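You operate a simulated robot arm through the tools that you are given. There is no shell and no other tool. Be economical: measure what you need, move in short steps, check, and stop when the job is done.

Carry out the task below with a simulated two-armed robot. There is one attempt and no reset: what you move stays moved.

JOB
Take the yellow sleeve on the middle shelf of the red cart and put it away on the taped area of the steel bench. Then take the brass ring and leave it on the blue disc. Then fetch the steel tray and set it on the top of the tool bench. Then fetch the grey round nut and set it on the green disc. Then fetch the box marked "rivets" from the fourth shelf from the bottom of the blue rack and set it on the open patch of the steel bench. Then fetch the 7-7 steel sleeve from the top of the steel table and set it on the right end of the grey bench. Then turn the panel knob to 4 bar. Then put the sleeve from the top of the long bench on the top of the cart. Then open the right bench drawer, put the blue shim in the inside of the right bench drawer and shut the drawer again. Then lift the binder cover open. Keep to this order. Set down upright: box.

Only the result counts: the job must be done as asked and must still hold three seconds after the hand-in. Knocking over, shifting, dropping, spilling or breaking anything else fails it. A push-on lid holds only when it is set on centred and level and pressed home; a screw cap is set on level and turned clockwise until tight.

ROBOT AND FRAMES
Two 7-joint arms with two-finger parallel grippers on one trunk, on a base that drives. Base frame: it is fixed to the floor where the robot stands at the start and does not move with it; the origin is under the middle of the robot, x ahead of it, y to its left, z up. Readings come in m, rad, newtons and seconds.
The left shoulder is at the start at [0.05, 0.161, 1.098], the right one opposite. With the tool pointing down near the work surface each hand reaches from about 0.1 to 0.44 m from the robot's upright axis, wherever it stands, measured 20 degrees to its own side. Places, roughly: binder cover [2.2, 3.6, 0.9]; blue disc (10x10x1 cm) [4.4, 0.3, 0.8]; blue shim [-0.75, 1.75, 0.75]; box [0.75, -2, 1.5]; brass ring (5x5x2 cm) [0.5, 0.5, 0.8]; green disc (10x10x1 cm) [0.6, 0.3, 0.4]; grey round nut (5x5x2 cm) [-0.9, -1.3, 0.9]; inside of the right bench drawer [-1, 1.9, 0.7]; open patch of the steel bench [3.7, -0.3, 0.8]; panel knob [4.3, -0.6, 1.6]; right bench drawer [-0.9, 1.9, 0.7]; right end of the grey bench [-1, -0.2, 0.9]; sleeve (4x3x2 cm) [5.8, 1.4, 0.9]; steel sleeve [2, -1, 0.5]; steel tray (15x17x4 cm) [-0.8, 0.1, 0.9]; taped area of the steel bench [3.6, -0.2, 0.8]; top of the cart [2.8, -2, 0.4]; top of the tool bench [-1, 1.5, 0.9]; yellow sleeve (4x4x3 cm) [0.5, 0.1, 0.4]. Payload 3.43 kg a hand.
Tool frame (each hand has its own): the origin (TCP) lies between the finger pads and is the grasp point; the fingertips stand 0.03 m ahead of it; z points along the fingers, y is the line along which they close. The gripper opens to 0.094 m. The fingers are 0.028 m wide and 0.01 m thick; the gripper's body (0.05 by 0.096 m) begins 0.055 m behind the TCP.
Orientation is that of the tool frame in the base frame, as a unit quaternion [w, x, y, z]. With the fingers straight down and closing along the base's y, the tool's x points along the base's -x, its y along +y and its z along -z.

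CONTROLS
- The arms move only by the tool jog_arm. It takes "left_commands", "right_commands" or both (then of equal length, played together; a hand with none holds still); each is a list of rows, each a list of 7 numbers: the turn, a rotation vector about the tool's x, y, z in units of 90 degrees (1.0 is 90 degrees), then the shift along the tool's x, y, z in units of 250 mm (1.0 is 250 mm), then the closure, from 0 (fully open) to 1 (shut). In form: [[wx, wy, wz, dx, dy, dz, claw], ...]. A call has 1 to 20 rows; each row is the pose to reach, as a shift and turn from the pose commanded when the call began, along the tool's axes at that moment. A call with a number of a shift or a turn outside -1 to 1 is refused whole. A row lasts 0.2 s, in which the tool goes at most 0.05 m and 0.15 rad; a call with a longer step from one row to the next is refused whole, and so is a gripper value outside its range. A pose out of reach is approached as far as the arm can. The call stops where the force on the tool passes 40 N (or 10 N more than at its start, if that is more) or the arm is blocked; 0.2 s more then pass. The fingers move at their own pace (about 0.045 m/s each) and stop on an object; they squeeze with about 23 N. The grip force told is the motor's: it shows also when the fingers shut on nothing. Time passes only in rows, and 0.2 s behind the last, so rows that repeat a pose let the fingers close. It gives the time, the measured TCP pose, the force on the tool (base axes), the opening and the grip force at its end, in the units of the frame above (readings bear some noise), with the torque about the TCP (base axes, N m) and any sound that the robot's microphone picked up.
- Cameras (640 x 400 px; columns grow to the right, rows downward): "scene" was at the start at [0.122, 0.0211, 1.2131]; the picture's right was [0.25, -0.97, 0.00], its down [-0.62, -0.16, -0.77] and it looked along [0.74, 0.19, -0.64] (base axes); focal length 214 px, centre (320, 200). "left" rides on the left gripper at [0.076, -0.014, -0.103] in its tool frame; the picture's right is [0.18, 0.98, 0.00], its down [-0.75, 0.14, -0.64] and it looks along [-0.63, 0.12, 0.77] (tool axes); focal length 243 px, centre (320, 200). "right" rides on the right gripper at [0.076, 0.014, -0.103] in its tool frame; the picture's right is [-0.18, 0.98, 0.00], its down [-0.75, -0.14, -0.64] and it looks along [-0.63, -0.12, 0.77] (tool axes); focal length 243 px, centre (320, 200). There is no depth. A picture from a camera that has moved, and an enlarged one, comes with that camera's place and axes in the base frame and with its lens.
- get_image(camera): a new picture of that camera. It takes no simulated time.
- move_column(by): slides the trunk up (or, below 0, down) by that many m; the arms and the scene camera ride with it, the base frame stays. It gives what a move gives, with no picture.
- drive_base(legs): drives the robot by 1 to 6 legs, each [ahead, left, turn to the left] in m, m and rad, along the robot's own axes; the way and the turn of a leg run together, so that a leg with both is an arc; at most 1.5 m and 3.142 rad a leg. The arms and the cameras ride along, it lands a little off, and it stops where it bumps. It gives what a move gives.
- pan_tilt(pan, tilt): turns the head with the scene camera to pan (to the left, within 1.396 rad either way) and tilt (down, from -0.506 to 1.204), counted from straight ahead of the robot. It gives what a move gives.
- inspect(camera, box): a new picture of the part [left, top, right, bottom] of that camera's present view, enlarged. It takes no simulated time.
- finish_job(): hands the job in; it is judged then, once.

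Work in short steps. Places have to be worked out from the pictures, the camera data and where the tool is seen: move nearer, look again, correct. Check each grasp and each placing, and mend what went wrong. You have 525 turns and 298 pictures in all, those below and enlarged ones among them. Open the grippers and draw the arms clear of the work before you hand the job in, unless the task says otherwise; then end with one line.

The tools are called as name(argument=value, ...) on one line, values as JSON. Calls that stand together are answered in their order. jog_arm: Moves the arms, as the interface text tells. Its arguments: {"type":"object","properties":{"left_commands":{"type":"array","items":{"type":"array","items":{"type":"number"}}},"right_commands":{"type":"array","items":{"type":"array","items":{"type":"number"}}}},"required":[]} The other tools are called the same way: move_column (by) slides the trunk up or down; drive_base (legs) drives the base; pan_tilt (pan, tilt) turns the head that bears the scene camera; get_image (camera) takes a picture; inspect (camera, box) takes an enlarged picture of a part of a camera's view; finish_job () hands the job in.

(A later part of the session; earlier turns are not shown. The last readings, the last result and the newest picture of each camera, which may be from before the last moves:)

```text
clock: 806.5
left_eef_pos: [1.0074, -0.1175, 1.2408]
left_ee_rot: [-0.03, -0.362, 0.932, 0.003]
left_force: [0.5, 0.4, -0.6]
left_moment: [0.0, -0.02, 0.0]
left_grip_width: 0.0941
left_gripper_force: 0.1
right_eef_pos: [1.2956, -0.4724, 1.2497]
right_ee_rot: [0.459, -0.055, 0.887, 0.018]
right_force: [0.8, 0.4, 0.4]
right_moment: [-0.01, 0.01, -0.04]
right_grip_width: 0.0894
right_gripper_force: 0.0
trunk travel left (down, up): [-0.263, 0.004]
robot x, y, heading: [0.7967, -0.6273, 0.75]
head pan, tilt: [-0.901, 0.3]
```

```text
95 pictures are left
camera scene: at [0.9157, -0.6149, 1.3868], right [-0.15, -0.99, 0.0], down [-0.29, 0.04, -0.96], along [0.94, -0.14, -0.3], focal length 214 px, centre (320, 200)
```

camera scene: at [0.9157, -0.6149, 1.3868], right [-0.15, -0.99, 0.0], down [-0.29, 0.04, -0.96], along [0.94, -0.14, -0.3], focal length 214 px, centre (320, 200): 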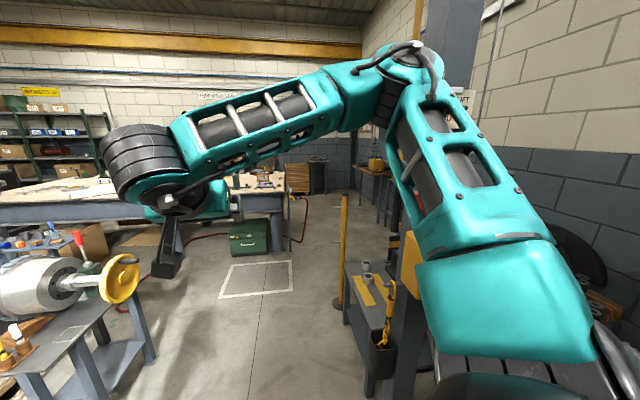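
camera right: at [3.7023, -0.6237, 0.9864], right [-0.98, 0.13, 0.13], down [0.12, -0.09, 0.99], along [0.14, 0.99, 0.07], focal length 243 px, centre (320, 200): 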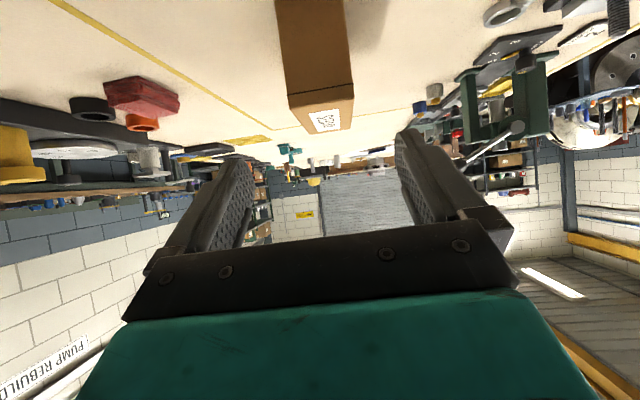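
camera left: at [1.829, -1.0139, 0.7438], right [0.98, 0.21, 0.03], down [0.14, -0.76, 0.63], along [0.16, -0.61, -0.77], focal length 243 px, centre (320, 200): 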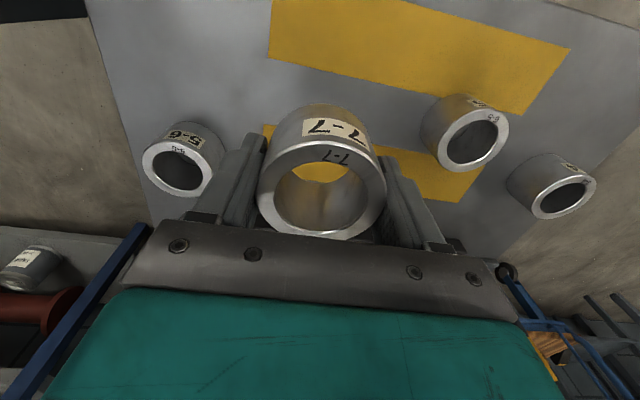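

The elbow is tucked well. I continue past the column and through the gap.

drive_base(legs=[[0.088, -0.082, 0], [0.148, -0.0465, 0], [0.274, -0.146, 0], [0.909, -0.683, 0], [0, 0, -1.76], [1.05, 0, 0]])

drive_base(legs=[[0.62, 0.97, 0], [0, 0, 2.57]])

pan_tilt(pan=0.1, tilt=0.0)

get_image(camera="scene")

```text
clock: 825.7
left_eef_pos: [3.4676, -1.5386, 1.2392]
left_ee_rot: [-0.016, 0.493, 0.869, 0.025]
left_force: [0.5, 0.1, -0.6]
left_moment: [0.0, 0.01, -0.01]
left_grip_width: 0.094
left_gripper_force: 0.0
right_eef_pos: [3.064, -1.7505, 1.2472]
right_ee_rot: [0.305, 0.651, 0.604, -0.343]
right_force: [0.2, -1.2, 0.1]
right_moment: [0.0, -0.01, -0.01]
right_grip_width: 0.0895
right_gripper_force: 0.1
trunk travel left (down, up): [-0.263, 0.004]
robot x, y, heading: [3.0116, -1.2284, -1.019]
head pan, tilt: [-0.901, 0.3]
```

```text
clock: 840.8
left_eef_pos: [3.9425, -0.7413, 1.2398]
left_ee_rot: [-0.028, -0.705, 0.709, -0.008]
left_force: [0.4, -0.5, -0.6]
left_moment: [-0.02, 0.0, 0.01]
left_grip_width: 0.094
left_gripper_force: 0.0
right_eef_pos: [4.3975, -0.7688, 1.2483]
right_ee_rot: [0.413, -0.406, 0.79, 0.202]
right_force: [0.2, 0.0, -0.2]
right_moment: [0.02, 0.01, 0.01]
right_grip_width: 0.0895
right_gripper_force: 0.1
trunk travel left (down, up): [-0.263, 0.004]
robot x, y, heading: [4.1721, -1.2427, 1.573]
head pan, tilt: [-0.901, 0.3]
```

```text
clock: 842.0
left_eef_pos: [3.9423, -0.7389, 1.2394]
left_ee_rot: [-0.028, -0.704, 0.709, -0.008]
left_force: [-0.6, 0.9, -0.6]
left_moment: [0.01, -0.04, 0.0]
left_grip_width: 0.0941
left_gripper_force: 0.0
right_eef_pos: [4.398, -0.7689, 1.2494]
right_ee_rot: [0.413, -0.406, 0.79, 0.202]
right_force: [0.2, 0.2, 0.1]
right_moment: [-0.03, 0.03, 0.0]
right_grip_width: 0.0892
right_gripper_force: 0.0
trunk travel left (down, up): [-0.263, 0.004]
robot x, y, heading: [4.1709, -1.2361, 1.572]
head pan, tilt: [0.099, 0.0]
```

```text
94 pictures are left
camera scene: at [4.1625, -1.1127, 1.4145], right [0.99, 0.1, 0.0], down [0.0, 0.0, -1.0], along [-0.1, 0.99, 0.0], focal length 214 px, centre (320, 200)
```

scene: 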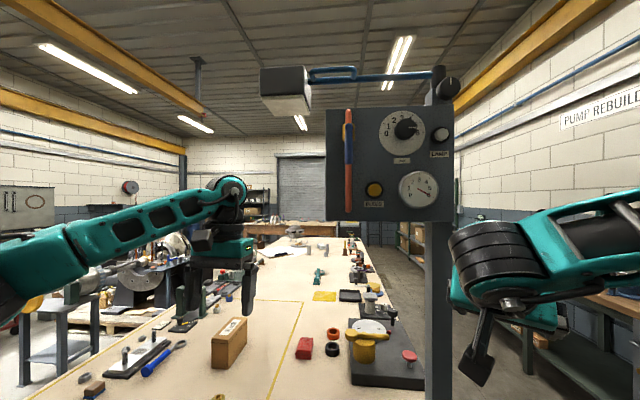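

The panel is in view. I zoom in to read the knob's dial.

inspect(camera="scene", box=[320, 95, 460, 225])

```text
3.08 times, centred on (390, 160) of scene
camera zoom: at [4.1625, -1.1127, 1.4145], right [0.99, 0.1, 0.0], down [0.0, 0.0, -1.0], along [-0.1, 0.99, 0.0], focal length 660 px, centre (105, 323)
```

zoom: 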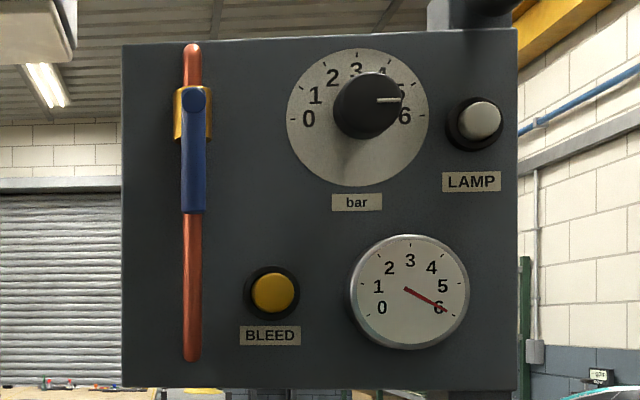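

The knob (axis about (4.312, 1.58), 5 cm across, panel face y ≈ −0.56) points at about 6 bar on a 0–6 scale with 30° per bar. So I must turn it 60° counter‑clockwise. I reposition and raise the right hand, levelling it.

drive_base(legs=[[-0.08, -0.233, 0], [0, 0, 0.63]])

jog_arm(right_commands=[[0, -0.065, 0, -0.13, 0, -0.095, 0.25], [0, -0.13, 0, -0.27, 0, -0.19, 0.25], [0, -0.195, 0, -0.41, 0, -0.287, 0.25], [0, -0.26, 0, -0.55, 0, -0.383, 0.25], [0, -0.325, 0, -0.68, 0, -0.48, 0.25], [0, -0.389, 0, -0.82, 0, -0.574, 0.25]])

```text
clock: 846.4
left_eef_pos: [3.9229, -1.0542, 1.2402]
left_ee_rot: [0.024, 0.889, -0.456, 0.017]
left_force: [-0.8, -0.1, -0.2]
left_moment: [0.02, -0.01, 0.01]
left_grip_width: 0.094
left_gripper_force: 0.1
right_eef_pos: [4.3071, -0.807, 1.2479]
right_ee_rot: [-0.33, 0.631, -0.625, -0.319]
right_force: [-0.7, 0.2, 0.6]
right_moment: [0.0, 0.02, 0.0]
right_grip_width: 0.0893
right_gripper_force: 0.1
trunk travel left (down, up): [-0.263, 0.004]
robot x, y, heading: [4.3989, -1.323, 2.207]
head pan, tilt: [0.099, 0.0]
```

```text
clock: 847.8
left_eef_pos: [3.9222, -1.0532, 1.2398]
left_ee_rot: [0.024, 0.889, -0.456, 0.017]
left_force: [-0.2, 0.1, -0.2]
left_moment: [0.03, 0.03, 0.04]
left_grip_width: 0.0943
left_gripper_force: 0.0
right_eef_pos: [4.3033, -0.8069, 1.499]
right_ee_rot: [-0.503, 0.505, -0.496, -0.495]
right_force: [0.1, 0.2, 0.7]
right_moment: [-0.03, -0.01, -0.02]
right_grip_width: 0.0707
right_gripper_force: 0.0
trunk travel left (down, up): [-0.263, 0.004]
robot x, y, heading: [4.4022, -1.319, 2.205]
head pan, tilt: [0.099, 0.0]
```

Level and reachable. I raise to the knob's height and look with the hand camera.

jog_arm(right_commands=[[0, 0, 0, -0.17, 0, 0, 0.25], [0, 0, 0, -0.33, 0, 0, 0.25]])

get_image(camera="right")

```text
clock: 848.4
left_eef_pos: [3.9241, -1.054, 1.2416]
left_ee_rot: [0.024, 0.89, -0.456, 0.015]
left_force: [0.5, -0.3, -0.2]
left_moment: [0.02, 0.03, 0.0]
left_grip_width: 0.0939
left_gripper_force: 0.1
right_eef_pos: [4.3361, -0.8054, 1.5482]
right_ee_rot: [-0.502, 0.505, -0.496, -0.496]
right_force: [1.3, -1.5, 0.2]
right_moment: [-0.04, 0.0, 0.04]
right_grip_width: 0.0705
right_gripper_force: 0.1
right hand out of reach, approached as far as the arm can: row 1, 2
trunk travel left (down, up): [-0.263, 0.004]
robot x, y, heading: [4.4093, -1.325, 2.205]
head pan, tilt: [0.099, 0.0]
```

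```text
92 pictures are left
camera right: at [4.3244, -0.9083, 1.4725], right [-0.99, 0.0, 0.17], down [0.13, -0.64, 0.76], along [0.11, 0.77, 0.63], focal length 243 px, centre (320, 200)
```

right: 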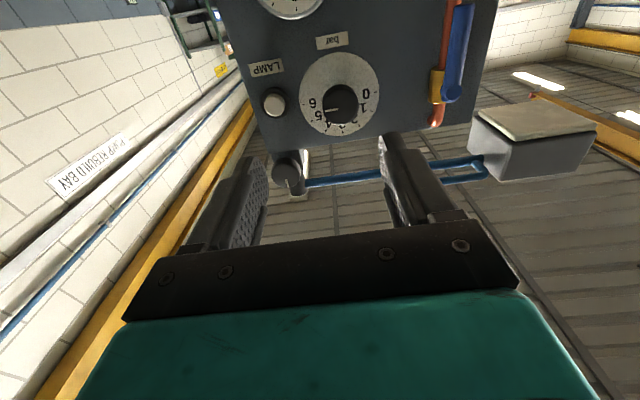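

The height limit is hit at z = 1.548 in this stance. Earlier, with the hand out to the robot's right and not yawed, it reached higher, so I switch to that stance.

drive_base(legs=[[0, 0, -0.63]])

jog_arm(right_commands=[[-0.067, 0, 0, -0.0, -0.123, 0.005, 0.25], [-0.134, 0, 0, -0.0, -0.247, 0.009, 0.25], [-0.2, 0, 0, -0.0, -0.37, 0.014, 0.25], [-0.267, 0, 0, -0.05, -0.493, 0.019, 0.25], [-0.334, 0, 0, -0.1, -0.617, 0.023, 0.25], [-0.401, 0, 0, -0.14, -0.74, 0.028, 0.25]])

```text
clock: 850.5
left_eef_pos: [4.1738, -0.8202, 1.2406]
left_ee_rot: [-0.028, -0.705, 0.709, -0.008]
left_force: [-0.8, -0.3, 0.2]
left_moment: [0.03, 0.02, 0.0]
left_grip_width: 0.094
left_gripper_force: 0.1
right_eef_pos: [4.6518, -0.8614, 1.5481]
right_ee_rot: [0.631, -0.328, 0.628, 0.316]
right_force: [0.2, -0.4, 0.4]
right_moment: [-0.01, 0.04, -0.03]
right_grip_width: 0.0703
right_gripper_force: 0.0
trunk travel left (down, up): [-0.263, 0.004]
robot x, y, heading: [4.4057, -1.3218, 1.575]
head pan, tilt: [0.099, 0.0]
```

```text
clock: 851.9
left_eef_pos: [4.1742, -0.8214, 1.2405]
left_ee_rot: [-0.028, -0.705, 0.708, -0.009]
left_force: [0.6, -0.1, 0.7]
left_moment: [0.01, 0.0, 0.0]
left_grip_width: 0.0942
left_gripper_force: 0.1
right_eef_pos: [4.8066, -0.9637, 1.5871]
right_ee_rot: [-0.498, 0.506, -0.5, -0.496]
right_force: [-0.3, -0.3, -0.5]
right_moment: [0.04, 0.01, 0.01]
right_grip_width: 0.0704
right_gripper_force: 0.0
trunk travel left (down, up): [-0.263, 0.004]
robot x, y, heading: [4.4028, -1.3231, 1.577]
head pan, tilt: [0.099, 0.0]
```

That reaches z = 1.587. I drive so that the hand faces the knob.

drive_base(legs=[[0, 0.495, 0], [0.26, 0, 0]])

get_image(camera="right")

pan_tilt(pan=-0.6, tilt=-0.1)

get_image(camera="scene")

```text
clock: 858.2
left_eef_pos: [3.6846, -0.5619, 1.2392]
left_ee_rot: [-0.03, -0.704, 0.709, -0.009]
left_force: [0.2, 0.7, 1.4]
left_moment: [-0.02, -0.02, 0.0]
left_grip_width: 0.094
left_gripper_force: 0.0
right_eef_pos: [4.3173, -0.7063, 1.5863]
right_ee_rot: [-0.499, 0.506, -0.501, -0.494]
right_force: [-0.4, 0.6, 0.2]
right_moment: [0.01, -0.01, 0.03]
right_grip_width: 0.0704
right_gripper_force: 0.1
trunk travel left (down, up): [-0.263, 0.004]
robot x, y, heading: [3.9136, -1.0638, 1.573]
head pan, tilt: [0.099, 0.0]
```

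```text
91 pictures are left
camera right: at [4.3037, -0.8096, 1.5118], right [-0.98, 0.0, 0.17], down [0.13, -0.63, 0.76], along [0.11, 0.78, 0.62], focal length 243 px, centre (320, 200)
```

right: 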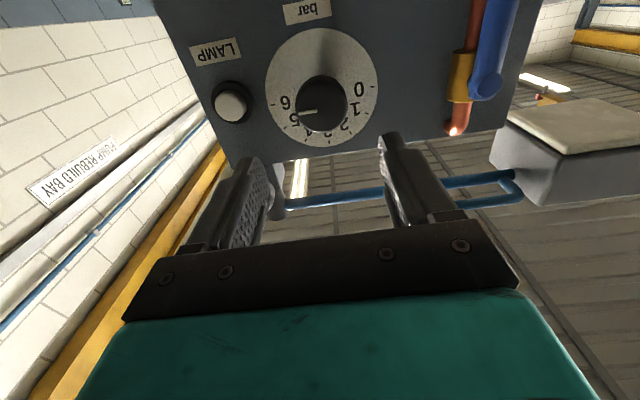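

```text
clock: 859.3
left_eef_pos: [3.6851, -0.5618, 1.2403]
left_ee_rot: [-0.028, -0.704, 0.71, -0.008]
left_force: [-0.4, -0.2, 0.0]
left_moment: [0.02, 0.05, 0.0]
left_grip_width: 0.0939
left_gripper_force: 0.1
right_eef_pos: [4.3151, -0.7061, 1.5865]
right_ee_rot: [-0.5, 0.505, -0.501, -0.494]
right_force: [0.8, -0.4, -0.3]
right_moment: [0.0, -0.01, -0.02]
right_grip_width: 0.0704
right_gripper_force: 0.2
trunk travel left (down, up): [-0.263, 0.004]
robot x, y, heading: [3.9143, -1.0642, 1.574]
head pan, tilt: [-0.6, -0.099]
```

```text
90 pictures are left
camera scene: at [3.9625, -0.9527, 1.4233], right [0.83, -0.56, 0.0], down [0.06, 0.08, -1.0], along [0.56, 0.82, 0.1], focal length 214 px, centre (320, 200)
```

scene: 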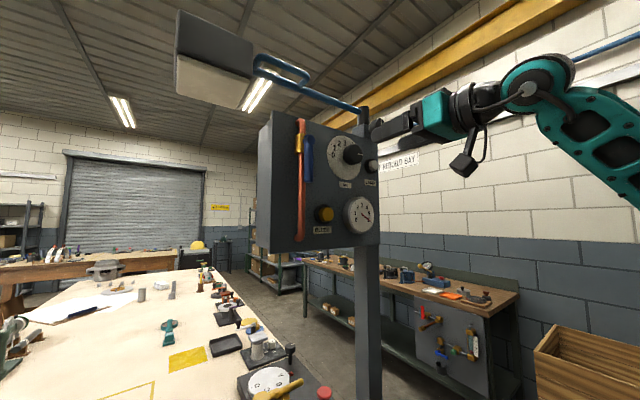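

The knob's axis is at (4.3145, 1.576), and the pointer is exactly at 6. I lower 1 cm, advance around the knob, and close.

jog_arm(right_commands=[[0, 0, 0, 0.04, 0, 0.12, 0.25], [0, 0, 0, 0.04, 0, 0.26, 0.25], [0, 0, 0, 0.04, 0, 0.36, 0.25], [0, 0, 0, 0.04, 0, 0.42, 0.25]])

get_image(camera="right")

```text
clock: 860.3
left_eef_pos: [3.6843, -0.5625, 1.2393]
left_ee_rot: [-0.027, -0.704, 0.71, -0.008]
left_force: [0.0, -0.3, -1.6]
left_moment: [-0.01, -0.01, -0.02]
left_grip_width: 0.0938
left_gripper_force: 0.1
right_eef_pos: [4.3173, -0.6025, 1.5749]
right_ee_rot: [-0.5, 0.505, -0.501, -0.493]
right_force: [0.4, 0.3, 0.2]
right_moment: [0.04, 0.03, -0.01]
right_grip_width: 0.0704
right_gripper_force: 0.0
trunk travel left (down, up): [-0.263, 0.004]
robot x, y, heading: [3.914, -1.0605, 1.572]
head pan, tilt: [-0.6, -0.099]
```

```text
89 pictures are left
camera right: at [4.3042, -0.7059, 1.4996], right [-0.98, 0.0, 0.17], down [0.13, -0.63, 0.76], along [0.11, 0.78, 0.62], focal length 243 px, centre (320, 200)
```

right: 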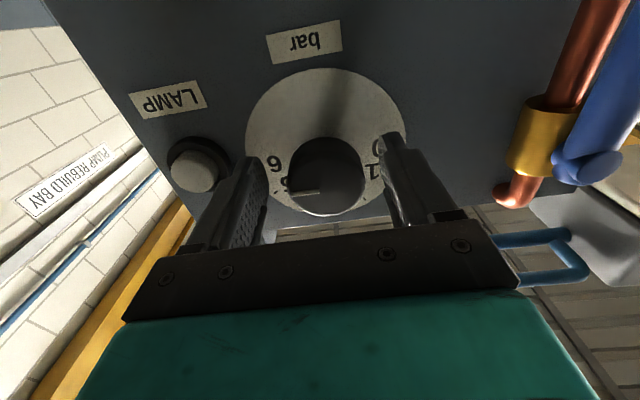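

Aligned. I close on the knob and turn −60°.

jog_arm(right_commands=[[0, 0, 0, 0, 0, 0, 0.6], [0, 0, 0, 0, 0, 0, 1], [0, 0, 0, 0, 0, 0, 1], [0, 0, -0.083, 0, 0, 0, 1], [0, 0, -0.167, 0, 0, 0, 1], [0, 0, -0.25, 0, 0, 0, 1], [0, 0, -0.333, 0, 0, 0, 1], [0, 0, -0.417, 0, 0, 0, 1], [0, 0, -0.5, 0, 0, 0, 1], [0, 0, -0.583, 0, 0, 0, 1], [0, 0, -0.667, 0, 0, 0, 1]])

inspect(camera="scene", box=[260, 100, 400, 260])

```text
clock: 861.9
left_eef_pos: [3.6907, -0.5612, 1.2401]
left_ee_rot: [-0.029, -0.703, 0.71, -0.008]
left_force: [0.5, 0.6, 0.7]
left_moment: [-0.03, 0.01, 0.0]
left_grip_width: 0.0939
left_gripper_force: 0.0
right_eef_pos: [4.3341, -0.6063, 1.5533]
right_ee_rot: [0.599, -0.588, 0.399, 0.369]
right_force: [14.7, -7.4, -24.0]
right_moment: [-0.85, 0.05, -0.11]
right_grip_width: 0.0
right_gripper_force: 32.6
right hand out of reach, approached as far as the arm can: row 6, 7, 8
trunk travel left (down, up): [-0.263, 0.004]
robot x, y, heading: [3.9156, -1.0663, 1.575]
head pan, tilt: [-0.6, -0.099]
stopped in row 8 (right hand): the force on the tool passed its limit at 92 N (the readings are from after the stop); the commanded pose is now the measured one
```

```text
2.50 times, centred on (330, 180) of scene
camera zoom: at [3.9687, -0.952, 1.4223], right [0.83, -0.56, 0.0], down [0.05, 0.08, -1.0], along [0.56, 0.82, 0.1], focal length 536 px, centre (295, 250)
```

zoom: 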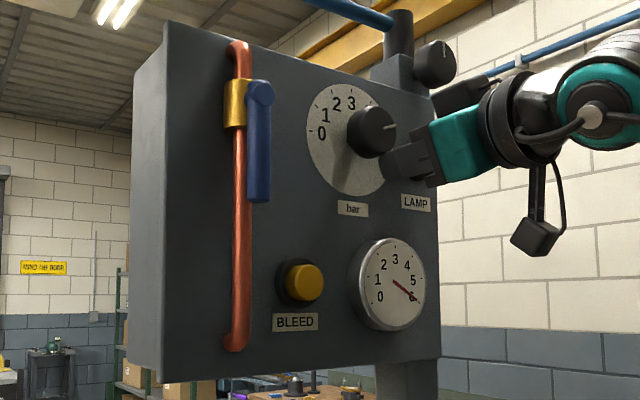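

The hand hit a wrist limit while rolling that way and slipped off; the knob is still at 6. I back off, and will instead pre-roll the hand the other way.

jog_arm(right_commands=[[0, 0, 0, 0, 0, -0.15, 1], [0, 0, 0, 0, 0, -0.34, 1], [0, 0, 0.09, 0, 0, -0.4, 0.25], [0, 0, 0.18, 0, 0, -0.4, 0.25], [0, 0, 0.22, 0, 0, -0.4, 0.25]])

jog_arm(right_commands=[[0, 0, 0.09, 0, 0, 0, 0.25], [0, 0, 0.18, 0, 0, 0, 0.25], [0, 0, 0.27, 0, 0, 0, 0.25], [0, 0, 0.36, 0, 0, 0, 0.25], [0, 0, 0.45, 0, 0, 0, 0.25], [0, 0, 0.54, 0, 0, 0, 0.25], [0, 0, 0.63, 0, 0, 0, 0.25], [0, 0, 0.7, 0, 0, 0, 0.25]])

```text
clock: 863.1
left_eef_pos: [3.6847, -0.5623, 1.2407]
left_ee_rot: [-0.027, -0.704, 0.71, -0.009]
left_force: [0.5, 0.4, -0.4]
left_moment: [0.02, 0.0, -0.02]
left_grip_width: 0.0941
left_gripper_force: 0.0
right_eef_pos: [4.3201, -0.7088, 1.5626]
right_ee_rot: [0.532, -0.51, 0.485, 0.471]
right_force: [-0.5, 0.3, -0.2]
right_moment: [0.0, -0.03, -0.01]
right_grip_width: 0.0684
right_gripper_force: 0.0
trunk travel left (down, up): [-0.263, 0.004]
robot x, y, heading: [3.9115, -1.0658, 1.574]
head pan, tilt: [-0.6, -0.099]
```

```text
clock: 864.9
left_eef_pos: [3.6844, -0.5625, 1.2396]
left_ee_rot: [-0.028, -0.703, 0.71, -0.008]
left_force: [-0.4, -0.7, 0.5]
left_moment: [-0.02, 0.01, -0.02]
left_grip_width: 0.0941
left_gripper_force: 0.0
right_eef_pos: [4.3199, -0.7098, 1.5636]
right_ee_rot: [0.207, -0.182, 0.679, 0.68]
right_force: [0.9, -1.0, -0.4]
right_moment: [0.0, -0.01, 0.02]
right_grip_width: 0.0707
right_gripper_force: 0.0
trunk travel left (down, up): [-0.263, 0.004]
robot x, y, heading: [3.9181, -1.0666, 1.575]
head pan, tilt: [-0.6, -0.099]
```

The roll of +59° is reachable. I correct the offset, advance around the knob again, and check.

jog_arm(right_commands=[[0, 0, 0, 0.006, 0.06, 0.05, 0.25], [0, 0, 0, 0.006, 0.06, 0.2, 0.25], [0, 0, 0, 0.006, 0.06, 0.34, 0.25], [0, 0, 0, 0.006, 0.06, 0.43, 0.25]])

get_image(camera="right")

```text
clock: 865.9
left_eef_pos: [3.6845, -0.5615, 1.2399]
left_ee_rot: [-0.028, -0.705, 0.709, -0.009]
left_force: [0.1, 1.0, 0.2]
left_moment: [0.01, 0.04, 0.02]
left_grip_width: 0.0941
left_gripper_force: 0.1
right_eef_pos: [4.3135, -0.5993, 1.5748]
right_ee_rot: [0.207, -0.183, 0.68, 0.679]
right_force: [-0.7, 0.5, 0.7]
right_moment: [-0.01, 0.0, 0.0]
right_grip_width: 0.0703
right_gripper_force: 0.2
trunk travel left (down, up): [-0.263, 0.004]
robot x, y, heading: [3.9134, -1.0648, 1.572]
head pan, tilt: [-0.6, -0.099]
```

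```text
87 pictures are left
camera right: at [4.24, -0.6998, 1.5464], right [-0.37, 0.0, 0.93], down [0.69, -0.67, 0.27], along [0.62, 0.75, 0.24], focal length 243 px, centre (320, 200)
```

right: 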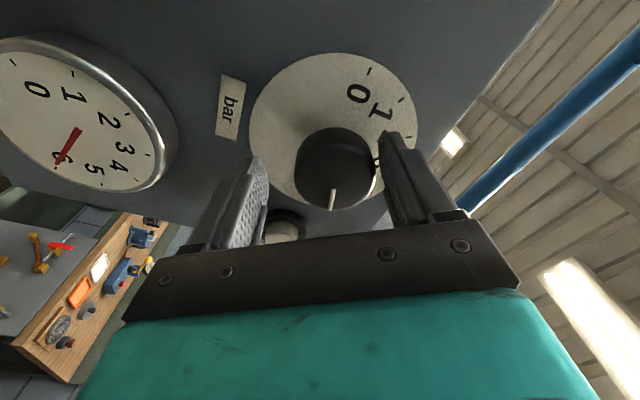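

The knob is about 8 mm off along the closing axis. I correct that, close, and rotate back by −60°.

jog_arm(right_commands=[[0, 0, 0, 0, 0.032, 0, 0.25], [0, 0, 0, 0, 0.032, 0, 0.6], [0, 0, 0, 0, 0.032, 0, 1], [0, 0, 0, 0, 0.032, 0, 1]])

jog_arm(right_commands=[[0, 0, -0.067, 0, 0, 0, 1], [0, 0, -0.133, 0, 0, 0, 1], [0, 0, -0.2, 0, 0, 0, 1], [0, 0, -0.267, 0, 0, 0, 1], [0, 0, -0.333, 0, 0, 0, 1]])

inspect(camera="scene", box=[260, 100, 400, 260])

```text
clock: 866.9
left_eef_pos: [3.6844, -0.562, 1.2403]
left_ee_rot: [-0.028, -0.704, 0.71, -0.008]
left_force: [-0.1, 0.3, 0.1]
left_moment: [-0.02, 0.0, -0.02]
left_grip_width: 0.0942
left_gripper_force: 0.0
right_eef_pos: [4.3114, -0.6019, 1.5814]
right_ee_rot: [0.206, -0.183, 0.68, 0.68]
right_force: [1.3, 0.2, -0.4]
right_moment: [-0.16, -0.04, 0.02]
right_grip_width: 0.0477
right_gripper_force: 41.6
trunk travel left (down, up): [-0.263, 0.004]
robot x, y, heading: [3.9169, -1.0637, 1.57]
head pan, tilt: [-0.6, -0.099]
```

```text
clock: 868.1
left_eef_pos: [3.6868, -0.5623, 1.2404]
left_ee_rot: [-0.029, -0.704, 0.709, -0.008]
left_force: [0.6, 0.2, -0.8]
left_moment: [0.02, 0.01, 0.02]
left_grip_width: 0.094
left_gripper_force: 0.1
right_eef_pos: [4.3124, -0.6014, 1.5812]
right_ee_rot: [0.377, -0.352, 0.61, 0.602]
right_force: [4.8, 2.5, -2.8]
right_moment: [0.66, 0.01, -0.14]
right_grip_width: 0.0473
right_gripper_force: 44.8
trunk travel left (down, up): [-0.263, 0.004]
robot x, y, heading: [3.9178, -1.0649, 1.574]
head pan, tilt: [-0.6, -0.099]
```

```text
2.50 times, centred on (330, 180) of scene
camera zoom: at [3.964, -0.9519, 1.4232], right [0.83, -0.56, 0.0], down [0.05, 0.08, -1.0], along [0.56, 0.82, 0.1], focal length 536 px, centre (295, 250)
```

zoom: 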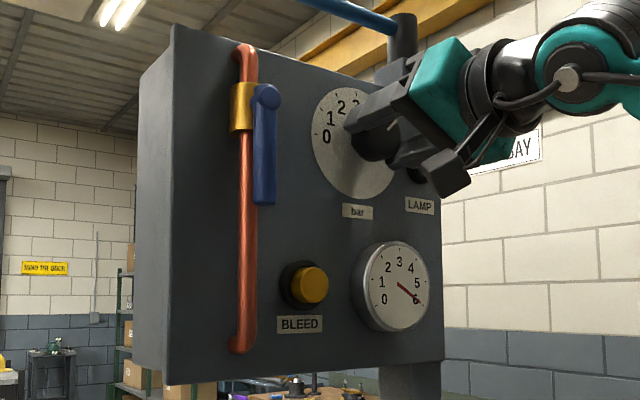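

Rolled 30° so far with a firm grip. I do the remaining 30°.

jog_arm(right_commands=[[0, 0, -0.067, 0, 0, 0, 1], [0, 0, -0.133, 0, 0, 0, 1], [0, 0, -0.2, 0, 0, 0, 1], [0, 0, -0.267, 0, 0, 0, 1], [0, 0, -0.333, 0, 0, 0, 1], [0, 0, -0.333, 0, 0, 0, 1]])

get_image(camera="right")

```text
clock: 869.5
left_eef_pos: [3.6865, -0.561, 1.2395]
left_ee_rot: [-0.029, -0.704, 0.71, -0.008]
left_force: [0.1, -0.8, 0.9]
left_moment: [-0.04, 0.07, 0.02]
left_grip_width: 0.0938
left_gripper_force: 0.0
right_eef_pos: [4.3143, -0.6007, 1.5823]
right_ee_rot: [0.518, -0.499, 0.498, 0.485]
right_force: [10.0, -0.2, -6.3]
right_moment: [0.18, 0.03, -0.09]
right_grip_width: 0.0472
right_gripper_force: 44.8
trunk travel left (down, up): [-0.263, 0.004]
robot x, y, heading: [3.9107, -1.0649, 1.575]
head pan, tilt: [-0.6, -0.099]
```

```text
85 pictures are left
camera right: at [4.3, -0.7025, 1.5034], right [-0.99, 0.03, 0.15], down [0.09, -0.65, 0.75], along [0.12, 0.76, 0.64], focal length 243 px, centre (320, 200)
```

right: 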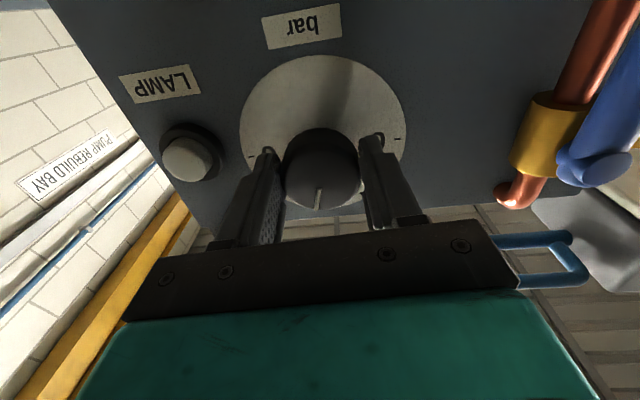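

The pointer now seems near the top. I release, back off, and read the dial carefully.

jog_arm(right_commands=[[0, 0, 0, 0, 0, 0, 0.6], [0, 0, 0, 0, 0, 0, 0.2], [0, 0, 0, 0, 0, 0, 0.2], [0, 0, 0, 0, 0, -0.15, 0.2], [0, 0, 0, 0, 0, -0.34, 0.2], [0, 0, 0, 0, 0, -0.45, 0.2]])

inspect(camera="scene", box=[300, 110, 390, 250])

inspect(camera="right", box=[230, 20, 410, 160])

```text
clock: 870.9
left_eef_pos: [3.6843, -0.5622, 1.2402]
left_ee_rot: [-0.028, -0.704, 0.71, -0.009]
left_force: [-0.6, 0.6, -0.4]
left_moment: [0.01, 0.0, 0.02]
left_grip_width: 0.0939
left_gripper_force: 0.1
right_eef_pos: [4.3072, -0.7152, 1.5806]
right_ee_rot: [0.519, -0.498, 0.497, 0.485]
right_force: [0.3, 0.8, 0.0]
right_moment: [0.01, 0.03, -0.01]
right_grip_width: 0.0752
right_gripper_force: 0.0
trunk travel left (down, up): [-0.263, 0.004]
robot x, y, heading: [3.9143, -1.064, 1.568]
head pan, tilt: [-0.6, -0.099]
```

```text
2.86 times, centred on (345, 180) of scene
camera zoom: at [3.9628, -0.953, 1.4234], right [0.83, -0.56, 0.0], down [0.06, 0.08, -0.99], along [0.56, 0.82, 0.1], focal length 613 px, centre (249, 257)
```

zoom: 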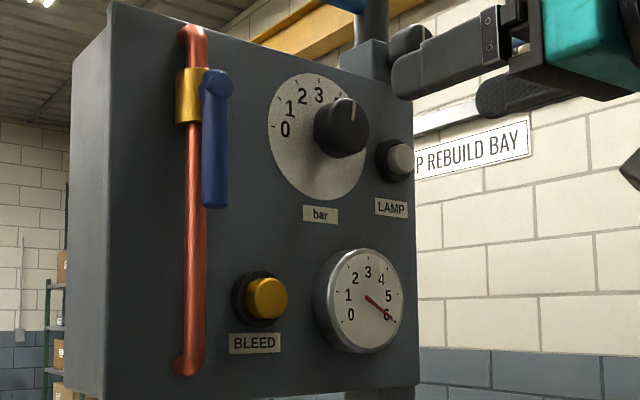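

```text
2.86 times, centred on (320, 90) of right
camera zoom: at [4.2939, -0.8163, 1.5034], right [-0.99, 0.03, 0.15], down [0.09, -0.65, 0.75], along [0.12, 0.76, 0.64], focal length 693 px, centre (320, 514)
```

zoom: 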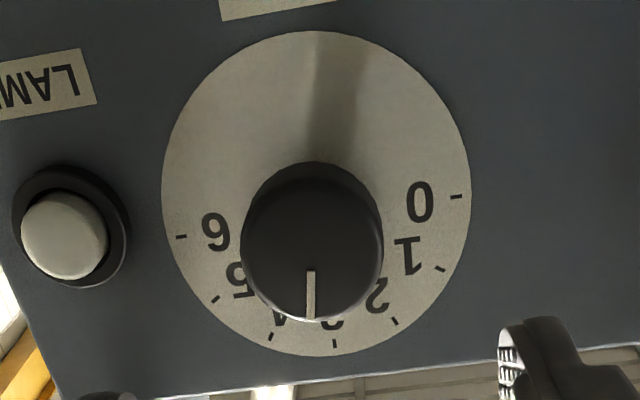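

Reading the dial by its ticks, the pointer is at about 3.2 bar (so it began near 5.2). I need about 24° clockwise. I advance, regrip and turn.

jog_arm(right_commands=[[0, 0, 0, 0, 0, 0.12, 0.2], [0, 0, 0, 0, 0, 0.28, 0.2], [0, 0, 0, 0, 0, 0.4, 0.2], [0, 0, 0, 0, 0, 0.452, 0.2], [0, 0, 0, 0, 0, 0.452, 0.6], [0, 0, 0, 0, 0, 0.452, 1], [0, 0, 0, 0, 0, 0.452, 1], [0, 0, 0.066, 0, 0, 0.452, 1], [0, 0, 0.132, 0, 0, 0.452, 1], [0, 0, 0.198, 0, 0, 0.452, 1], [0, 0, 0.264, 0, 0, 0.452, 1], [0, 0, 0.264, 0, 0, 0.452, 1]])

jog_arm(right_commands=[[0, 0, 0, 0, 0, 0, 0.6], [0, 0, 0, 0, 0, 0, 0.2], [0, 0, 0, 0, 0, 0, 0.2], [0, 0, 0, 0, 0, -0.15, 0.2], [0, 0, 0, 0, 0, -0.34, 0.2], [0, 0, 0, 0, 0, -0.45, 0.2]])

inspect(camera="right", box=[230, 20, 410, 160])

```text
clock: 873.5
left_eef_pos: [3.6866, -0.5634, 1.2409]
left_ee_rot: [-0.029, -0.704, 0.709, -0.008]
left_force: [0.6, -0.1, 1.0]
left_moment: [-0.02, 0.02, 0.02]
left_grip_width: 0.094
left_gripper_force: 0.0
right_eef_pos: [4.3121, -0.6012, 1.5833]
right_ee_rot: [0.408, -0.383, 0.59, 0.583]
right_force: [12.4, 5.8, 11.3]
right_moment: [0.12, -0.02, -0.32]
right_grip_width: 0.0472
right_gripper_force: 45.0
trunk travel left (down, up): [-0.263, 0.004]
robot x, y, heading: [3.9124, -1.0658, 1.572]
head pan, tilt: [-0.6, -0.099]
```

```text
clock: 874.9
left_eef_pos: [3.6854, -0.5628, 1.2404]
left_ee_rot: [-0.028, -0.704, 0.709, -0.009]
left_force: [0.4, -0.1, 1.2]
left_moment: [-0.01, 0.02, 0.03]
left_grip_width: 0.0939
left_gripper_force: 0.0
right_eef_pos: [4.3074, -0.7132, 1.5796]
right_ee_rot: [0.408, -0.385, 0.59, 0.581]
right_force: [0.2, -0.2, 0.5]
right_moment: [0.0, 0.0, 0.01]
right_grip_width: 0.0751
right_gripper_force: 0.0
trunk travel left (down, up): [-0.263, 0.004]
robot x, y, heading: [3.9164, -1.0641, 1.577]
head pan, tilt: [-0.6, -0.099]
```

```text
2.86 times, centred on (320, 90) of right
camera zoom: at [4.2644, -0.8129, 1.5141], right [-0.84, 0.02, 0.54], down [0.39, -0.66, 0.64], along [0.37, 0.75, 0.55], focal length 693 px, centre (320, 514)
```

zoom: 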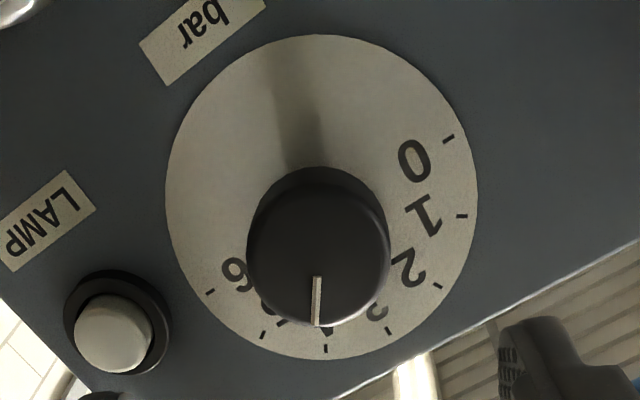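

The knob now reads 3.98 bar, so that is done. Next is the sleeve on the long bench. I roll the hand back, lower it, and drive around to the rear aisle.

drive_base(legs=[[-0.25, 0, 0]])

jog_arm(right_commands=[[0, 0, -0.09, 0, 0, 0, 0], [0, 0, -0.18, 0, 0, 0, 0], [0, 0, -0.264, 0, 0, 0, 0]])

jog_arm(right_commands=[[0, 0.065, 0, 0.15, 0.04, -0.05, 0], [0, 0.13, 0, 0.3, 0.08, -0.1, 0], [0, 0.195, 0, 0.45, 0.12, -0.15, 0], [0, 0.26, 0, 0.6, 0.16, -0.2, 0], [0, 0.325, 0, 0.75, 0.2, -0.2, 0], [0, 0.389, 0, 0.9, 0.24, -0.2, 0]])

drive_base(legs=[[0, -1.15, 0], [1.4, 0, 0], [1.2, 0, 0]])

```text
clock: 876.7
left_eef_pos: [3.6862, -0.8099, 1.2397]
left_ee_rot: [-0.029, -0.703, 0.711, -0.009]
left_force: [0.1, 0.0, -0.8]
left_moment: [0.04, 0.02, 0.03]
left_grip_width: 0.094
left_gripper_force: 0.1
right_eef_pos: [4.3089, -0.9635, 1.5795]
right_ee_rot: [0.408, -0.384, 0.589, 0.582]
right_force: [0.0, -1.4, 0.1]
right_moment: [0.01, -0.02, 0.0]
right_grip_width: 0.075
right_gripper_force: 0.1
trunk travel left (down, up): [-0.263, 0.004]
robot x, y, heading: [3.9146, -1.3183, 1.564]
head pan, tilt: [-0.6, -0.099]
```

```text
clock: 877.5
left_eef_pos: [3.6857, -0.8112, 1.2392]
left_ee_rot: [-0.028, -0.702, 0.711, -0.009]
left_force: [-0.3, -0.2, -0.2]
left_moment: [-0.01, -0.01, -0.01]
left_grip_width: 0.0939
left_gripper_force: 0.0
right_eef_pos: [4.308, -0.9629, 1.5796]
right_ee_rot: [0.52, -0.499, 0.497, 0.484]
right_force: [0.2, -0.9, -0.1]
right_moment: [0.0, 0.0, 0.03]
right_grip_width: 0.0941
right_gripper_force: 0.1
trunk travel left (down, up): [-0.263, 0.004]
robot x, y, heading: [3.9133, -1.3126, 1.57]
head pan, tilt: [-0.6, -0.099]
```

```text
clock: 878.9
left_eef_pos: [3.6871, -0.8117, 1.2399]
left_ee_rot: [-0.029, -0.702, 0.711, -0.01]
left_force: [0.4, 0.7, 0.4]
left_moment: [0.0, -0.01, -0.01]
left_grip_width: 0.0942
left_gripper_force: 0.2
right_eef_pos: [4.2558, -1.0083, 1.3528]
right_ee_rot: [0.346, -0.62, 0.632, 0.311]
right_force: [-1.0, -0.1, 0.3]
right_moment: [-0.02, -0.01, -0.03]
right_grip_width: 0.0937
right_gripper_force: 0.0
trunk travel left (down, up): [-0.263, 0.004]
robot x, y, heading: [3.9132, -1.3156, 1.567]
head pan, tilt: [-0.6, -0.099]
```

```text
clock: 901.2
left_eef_pos: [4.8742, 1.7342, 1.2399]
left_ee_rot: [-0.029, -0.698, 0.716, -0.008]
left_force: [-0.2, -0.1, -0.2]
left_moment: [-0.02, -0.02, 0.01]
left_grip_width: 0.094
left_gripper_force: 0.1
right_eef_pos: [5.4419, 1.529, 1.3536]
right_ee_rot: [0.347, -0.616, 0.635, 0.31]
right_force: [0.1, -0.2, -0.3]
right_moment: [-0.02, 0.04, 0.02]
right_grip_width: 0.094
right_gripper_force: 0.0
trunk travel left (down, up): [-0.263, 0.004]
robot x, y, heading: [5.0975, 1.2301, 1.554]
head pan, tilt: [-0.6, -0.099]
```

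I'm in the rear aisle beside the long bench. I look right at it.

pan_tilt(pan=-1.35, tilt=0.5)

get_image(camera="scene")

```text
clock: 902.3
left_eef_pos: [4.8745, 1.7337, 1.2395]
left_ee_rot: [-0.029, -0.698, 0.716, -0.009]
left_force: [1.2, 0.7, -1.4]
left_moment: [0.01, 0.03, -0.01]
left_grip_width: 0.0938
left_gripper_force: 0.0
right_eef_pos: [5.4402, 1.5293, 1.3544]
right_ee_rot: [0.348, -0.616, 0.635, 0.31]
right_force: [-0.1, -0.8, 0.3]
right_moment: [-0.03, 0.03, -0.01]
right_grip_width: 0.0939
right_gripper_force: 0.0
trunk travel left (down, up): [-0.263, 0.004]
robot x, y, heading: [5.0967, 1.2272, 1.556]
head pan, tilt: [-1.349, 0.499]
```

```text
81 pictures are left
camera scene: at [5.1855, 1.2868, 1.3684], right [0.2, -0.98, 0.0], down [-0.47, -0.1, -0.88], along [0.86, 0.18, -0.48], focal length 214 px, centre (320, 200)
```

scene: 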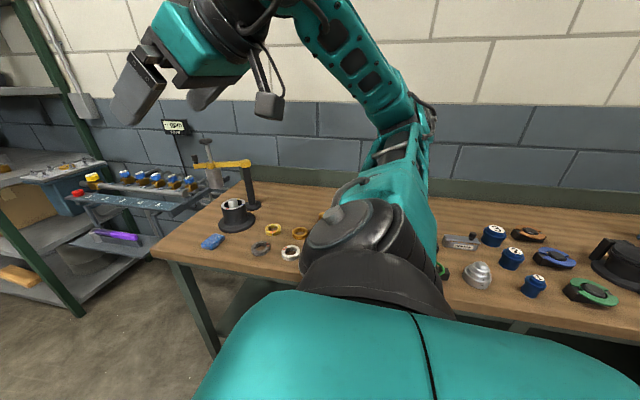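

The arm blocks the middle. I turn to face the bench for a full view.

drive_base(legs=[[0, 0.1, 0], [0, 0, -1.55]])

pan_tilt(pan=0.1, tilt=0.5)

get_image(camera="scene")

```text
clock: 907.7
left_eef_pos: [5.4997, 1.4538, 1.2398]
left_ee_rot: [-0.026, 0.009, 1.0, 0.014]
left_force: [0.3, 0.6, 0.2]
left_moment: [0.0, -0.04, -0.01]
left_grip_width: 0.094
left_gripper_force: 0.2
right_eef_pos: [5.2984, 0.8861, 1.3535]
right_ee_rot: [0.465, 0.011, 0.885, -0.025]
right_force: [-0.4, -0.1, -0.3]
right_moment: [0.02, 0.04, 0.0]
right_grip_width: 0.0939
right_gripper_force: 0.1
trunk travel left (down, up): [-0.263, 0.004]
robot x, y, heading: [4.9936, 1.2293, -0.014]
head pan, tilt: [-1.349, 0.499]
```

```text
clock: 909.2
left_eef_pos: [5.4999, 1.4543, 1.24]
left_ee_rot: [-0.027, 0.009, 1.0, 0.014]
left_force: [-0.6, -0.2, -0.4]
left_moment: [0.0, 0.02, 0.0]
left_grip_width: 0.0939
left_gripper_force: 0.1
right_eef_pos: [5.2975, 0.8873, 1.3538]
right_ee_rot: [0.465, 0.011, 0.885, -0.025]
right_force: [-0.4, -0.1, 0.1]
right_moment: [-0.01, -0.03, 0.0]
right_grip_width: 0.0941
right_gripper_force: 0.1
trunk travel left (down, up): [-0.263, 0.004]
robot x, y, heading: [4.994, 1.2322, -0.015]
head pan, tilt: [0.099, 0.499]
```

```text
80 pictures are left
camera scene: at [5.1257, 1.2374, 1.3684], right [0.09, -1.0, 0.0], down [-0.48, -0.04, -0.88], along [0.87, 0.08, -0.48], focal length 214 px, centre (320, 200)
```

scene: 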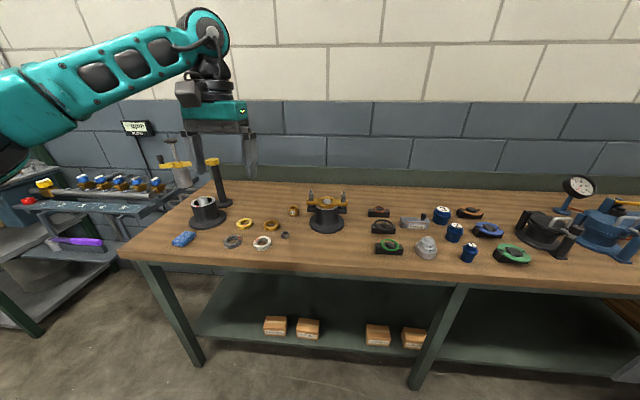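

inspect(camera="scene", box=[160, 175, 360, 265])

```text
3.20 times, centred on (260, 220) of scene
camera zoom: at [5.1257, 1.2374, 1.3684], right [0.09, -1.0, 0.0], down [-0.48, -0.04, -0.88], along [0.87, 0.08, -0.48], focal length 686 px, centre (512, 136)
```

zoom: 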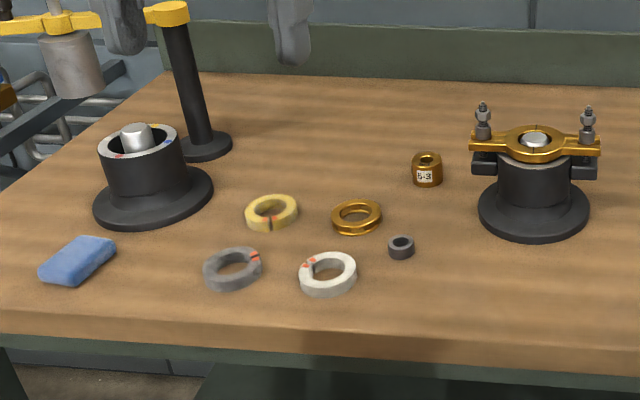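

Two candidates: the brass piece marked "5‑3" and a small dark ring. I zoom in to measure them.

inspect(camera="scene", box=[275, 195, 325, 245])

```text
8.00 times, centred on (300, 220) of scene
camera zoom: at [5.1257, 1.2374, 1.3684], right [0.09, -1.0, 0.0], down [-0.48, -0.04, -0.88], along [0.87, 0.08, -0.48], focal length 1716 px, centre (480, 40)
```

zoom: 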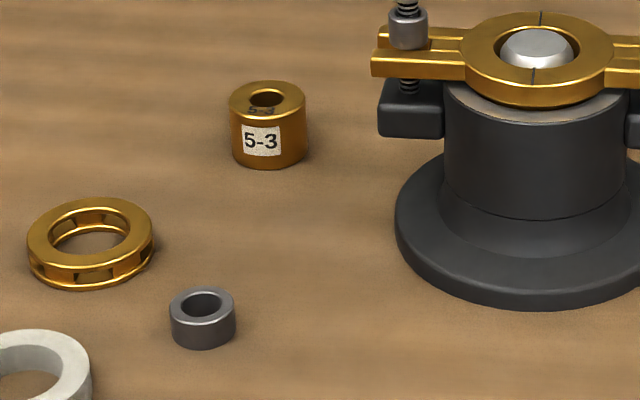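

By size (about 3.3 cm across, 2 cm high) and place, the listed sleeve (4×3×2 cm at x ≈ 5.8) matches the small dark one at (5.77, 1.44). I approach with the left arm in its 45° stance.

drive_base(legs=[[0.1, 0.13, 0], [0, 0, -0.77]])

jog_arm(left_commands=[[0, 0, -0.083, 0.06, -0.02, 0.1, 0], [0, 0, -0.167, 0.12, -0.04, 0.2, 0], [0, 0, -0.25, 0.18, -0.06, 0.3, 0], [0, 0, -0.333, 0.2, -0.0, 0.4, 0], [0, 0, -0.417, 0.2, 0.06, 0.5, 0], [0, 0, -0.5, 0.2, 0.12, 0.6, 0]])

get_image(camera="left")

```text
clock: 913.1
left_eef_pos: [5.6112, 1.1612, 1.2396]
left_ee_rot: [-0.019, 0.391, 0.92, 0.023]
left_force: [-0.4, 0.4, 1.0]
left_moment: [0.02, -0.02, 0.01]
left_grip_width: 0.094
left_gripper_force: 0.0
right_eef_pos: [5.069, 0.9017, 1.3532]
right_ee_rot: [0.421, 0.348, 0.813, -0.202]
right_force: [-0.3, 0.2, -0.5]
right_moment: [0.03, -0.02, 0.0]
right_grip_width: 0.0939
right_gripper_force: 0.0
trunk travel left (down, up): [-0.263, 0.004]
robot x, y, heading: [5.1015, 1.3559, -0.794]
head pan, tilt: [0.099, 0.499]
```

```text
clock: 914.5
left_eef_pos: [5.5954, 1.2247, 1.093]
left_ee_rot: [-0.009, 0.007, 1.0, 0.028]
left_force: [-0.6, -0.2, 0.4]
left_moment: [0.01, -0.02, -0.02]
left_grip_width: 0.0938
left_gripper_force: 0.0
right_eef_pos: [5.0686, 0.9002, 1.3543]
right_ee_rot: [0.42, 0.348, 0.813, -0.202]
right_force: [0.3, 0.5, -1.6]
right_moment: [0.0, -0.01, -0.01]
right_grip_width: 0.0942
right_gripper_force: 0.0
trunk travel left (down, up): [-0.263, 0.004]
robot x, y, heading: [5.0959, 1.3601, -0.795]
head pan, tilt: [0.099, 0.499]
```

```text
77 pictures are left
camera left: at [5.5221, 1.2069, 1.197], right [-0.17, 0.98, 0.06], down [0.77, 0.1, 0.64], along [0.62, 0.15, -0.77], focal length 243 px, centre (320, 200)
```

left: 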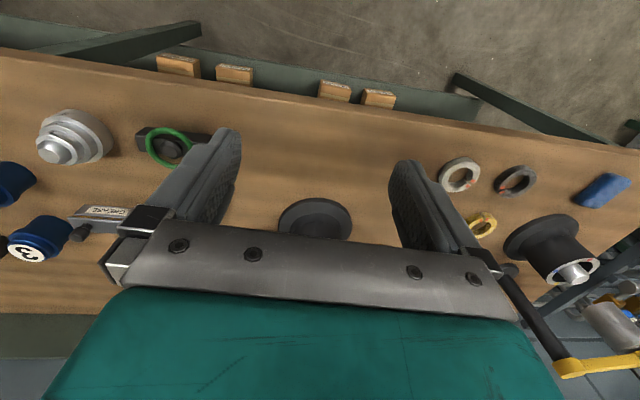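

drive_base(legs=[[-0.073, 0.211, 0]])

get_image(camera="left")

```text
clock: 917.0
left_eef_pos: [5.6957, 1.4262, 1.0923]
left_ee_rot: [-0.009, 0.007, 1.0, 0.029]
left_force: [0.2, -0.4, 0.8]
left_moment: [0.01, 0.01, 0.0]
left_grip_width: 0.0941
left_gripper_force: 0.0
right_eef_pos: [5.1701, 1.102, 1.3543]
right_ee_rot: [0.421, 0.348, 0.813, -0.202]
right_force: [-0.1, 0.8, -1.1]
right_moment: [0.0, 0.0, -0.02]
right_grip_width: 0.0941
right_gripper_force: 0.0
trunk travel left (down, up): [-0.263, 0.004]
robot x, y, heading: [5.1948, 1.559, -0.793]
head pan, tilt: [0.099, 0.499]
```

```text
76 pictures are left
camera left: at [5.6214, 1.4077, 1.1971], right [-0.17, 0.98, 0.06], down [0.77, 0.09, 0.64], along [0.62, 0.15, -0.77], focal length 243 px, centre (320, 200)
```

left: 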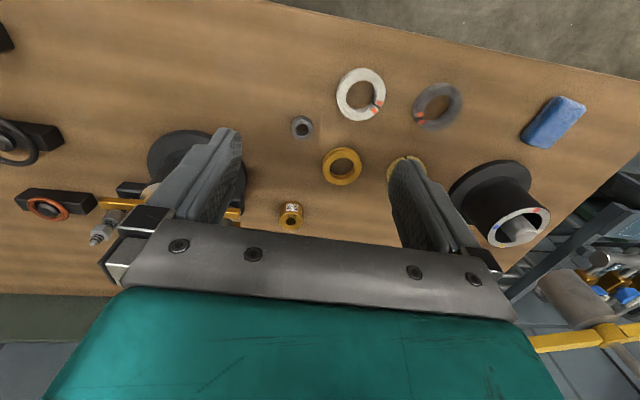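

I move over the dark sleeve, level the hand, narrow the opening, and lower.

jog_arm(left_commands=[[0.018, 0, 0, -0.12, -0.01, 0.12, 0.3], [0.037, 0, 0, -0.24, -0.02, 0.26, 0.3], [0.037, 0, 0, -0.24, -0.03, 0.42, 0.3], [0.037, 0, 0, -0.24, -0.04, 0.58, 0.3]])

get_image(camera="left")

```text
clock: 918.0
left_eef_pos: [5.7528, 1.4244, 0.9456]
left_ee_rot: [-0.009, 0.009, 1.0, -0.001]
left_force: [0.2, 0.3, -0.1]
left_moment: [0.02, -0.01, 0.01]
left_grip_width: 0.0658
left_gripper_force: 0.1
right_eef_pos: [5.1695, 1.1016, 1.353]
right_ee_rot: [0.421, 0.346, 0.814, -0.201]
right_force: [0.5, -0.3, 0.3]
right_moment: [0.0, -0.02, -0.01]
right_grip_width: 0.0938
right_gripper_force: 0.0
trunk travel left (down, up): [-0.263, 0.004]
robot x, y, heading: [5.1961, 1.5576, -0.793]
head pan, tilt: [0.099, 0.499]
```

```text
75 pictures are left
camera left: at [5.6781, 1.4107, 1.0504], right [-0.17, 0.99, 0.0], down [0.77, 0.13, 0.63], along [0.62, 0.11, -0.78], focal length 243 px, centre (320, 200)
```

left: 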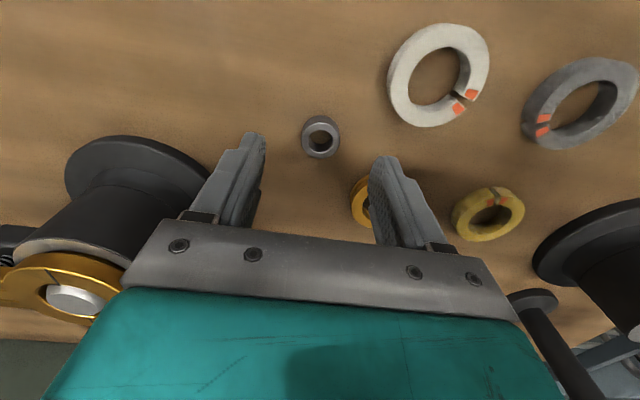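

Centred sideways; the sleeve is 1.3 cm further ahead. I lower in steps until the fingertips touch the bench.

jog_arm(left_commands=[[0, 0, 0, -0.05, 0.008, 0.1, 0.3], [0, 0, 0, -0.05, 0.008, 0.2, 0.3], [0, 0, 0, -0.05, 0.008, 0.25, 0.3], [0, 0, 0, -0.05, 0.008, 0.28, 0.3]])

get_image(camera="left")

```text
clock: 918.9
left_eef_pos: [5.764, 1.4223, 0.8909]
left_ee_rot: [-0.005, 0.005, 1.0, -0.006]
left_force: [-15.0, 7.5, 25.7]
left_moment: [1.25, 0.11, 0.72]
left_grip_width: 0.0702
left_gripper_force: 3.2
right_eef_pos: [5.1649, 1.1018, 1.3535]
right_ee_rot: [0.422, 0.348, 0.812, -0.201]
right_force: [0.1, 0.2, -0.4]
right_moment: [-0.01, -0.01, -0.04]
right_grip_width: 0.0941
right_gripper_force: 0.1
trunk travel left (down, up): [-0.263, 0.004]
robot x, y, heading: [5.1966, 1.5572, -0.791]
head pan, tilt: [0.099, 0.499]
stopped in row 4 (left hand): the force on the tool passed its limit at 48 N (the readings are from after the stop); the commanded pose is now the measured one
```

```text
74 pictures are left
camera left: at [5.6897, 1.4109, 0.9949], right [-0.17, 0.98, -0.01], down [0.76, 0.14, 0.63], along [0.62, 0.1, -0.77], focal length 243 px, centre (320, 200)
```

left: 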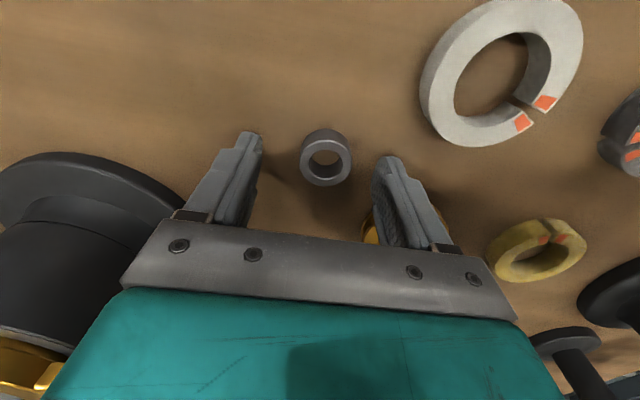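

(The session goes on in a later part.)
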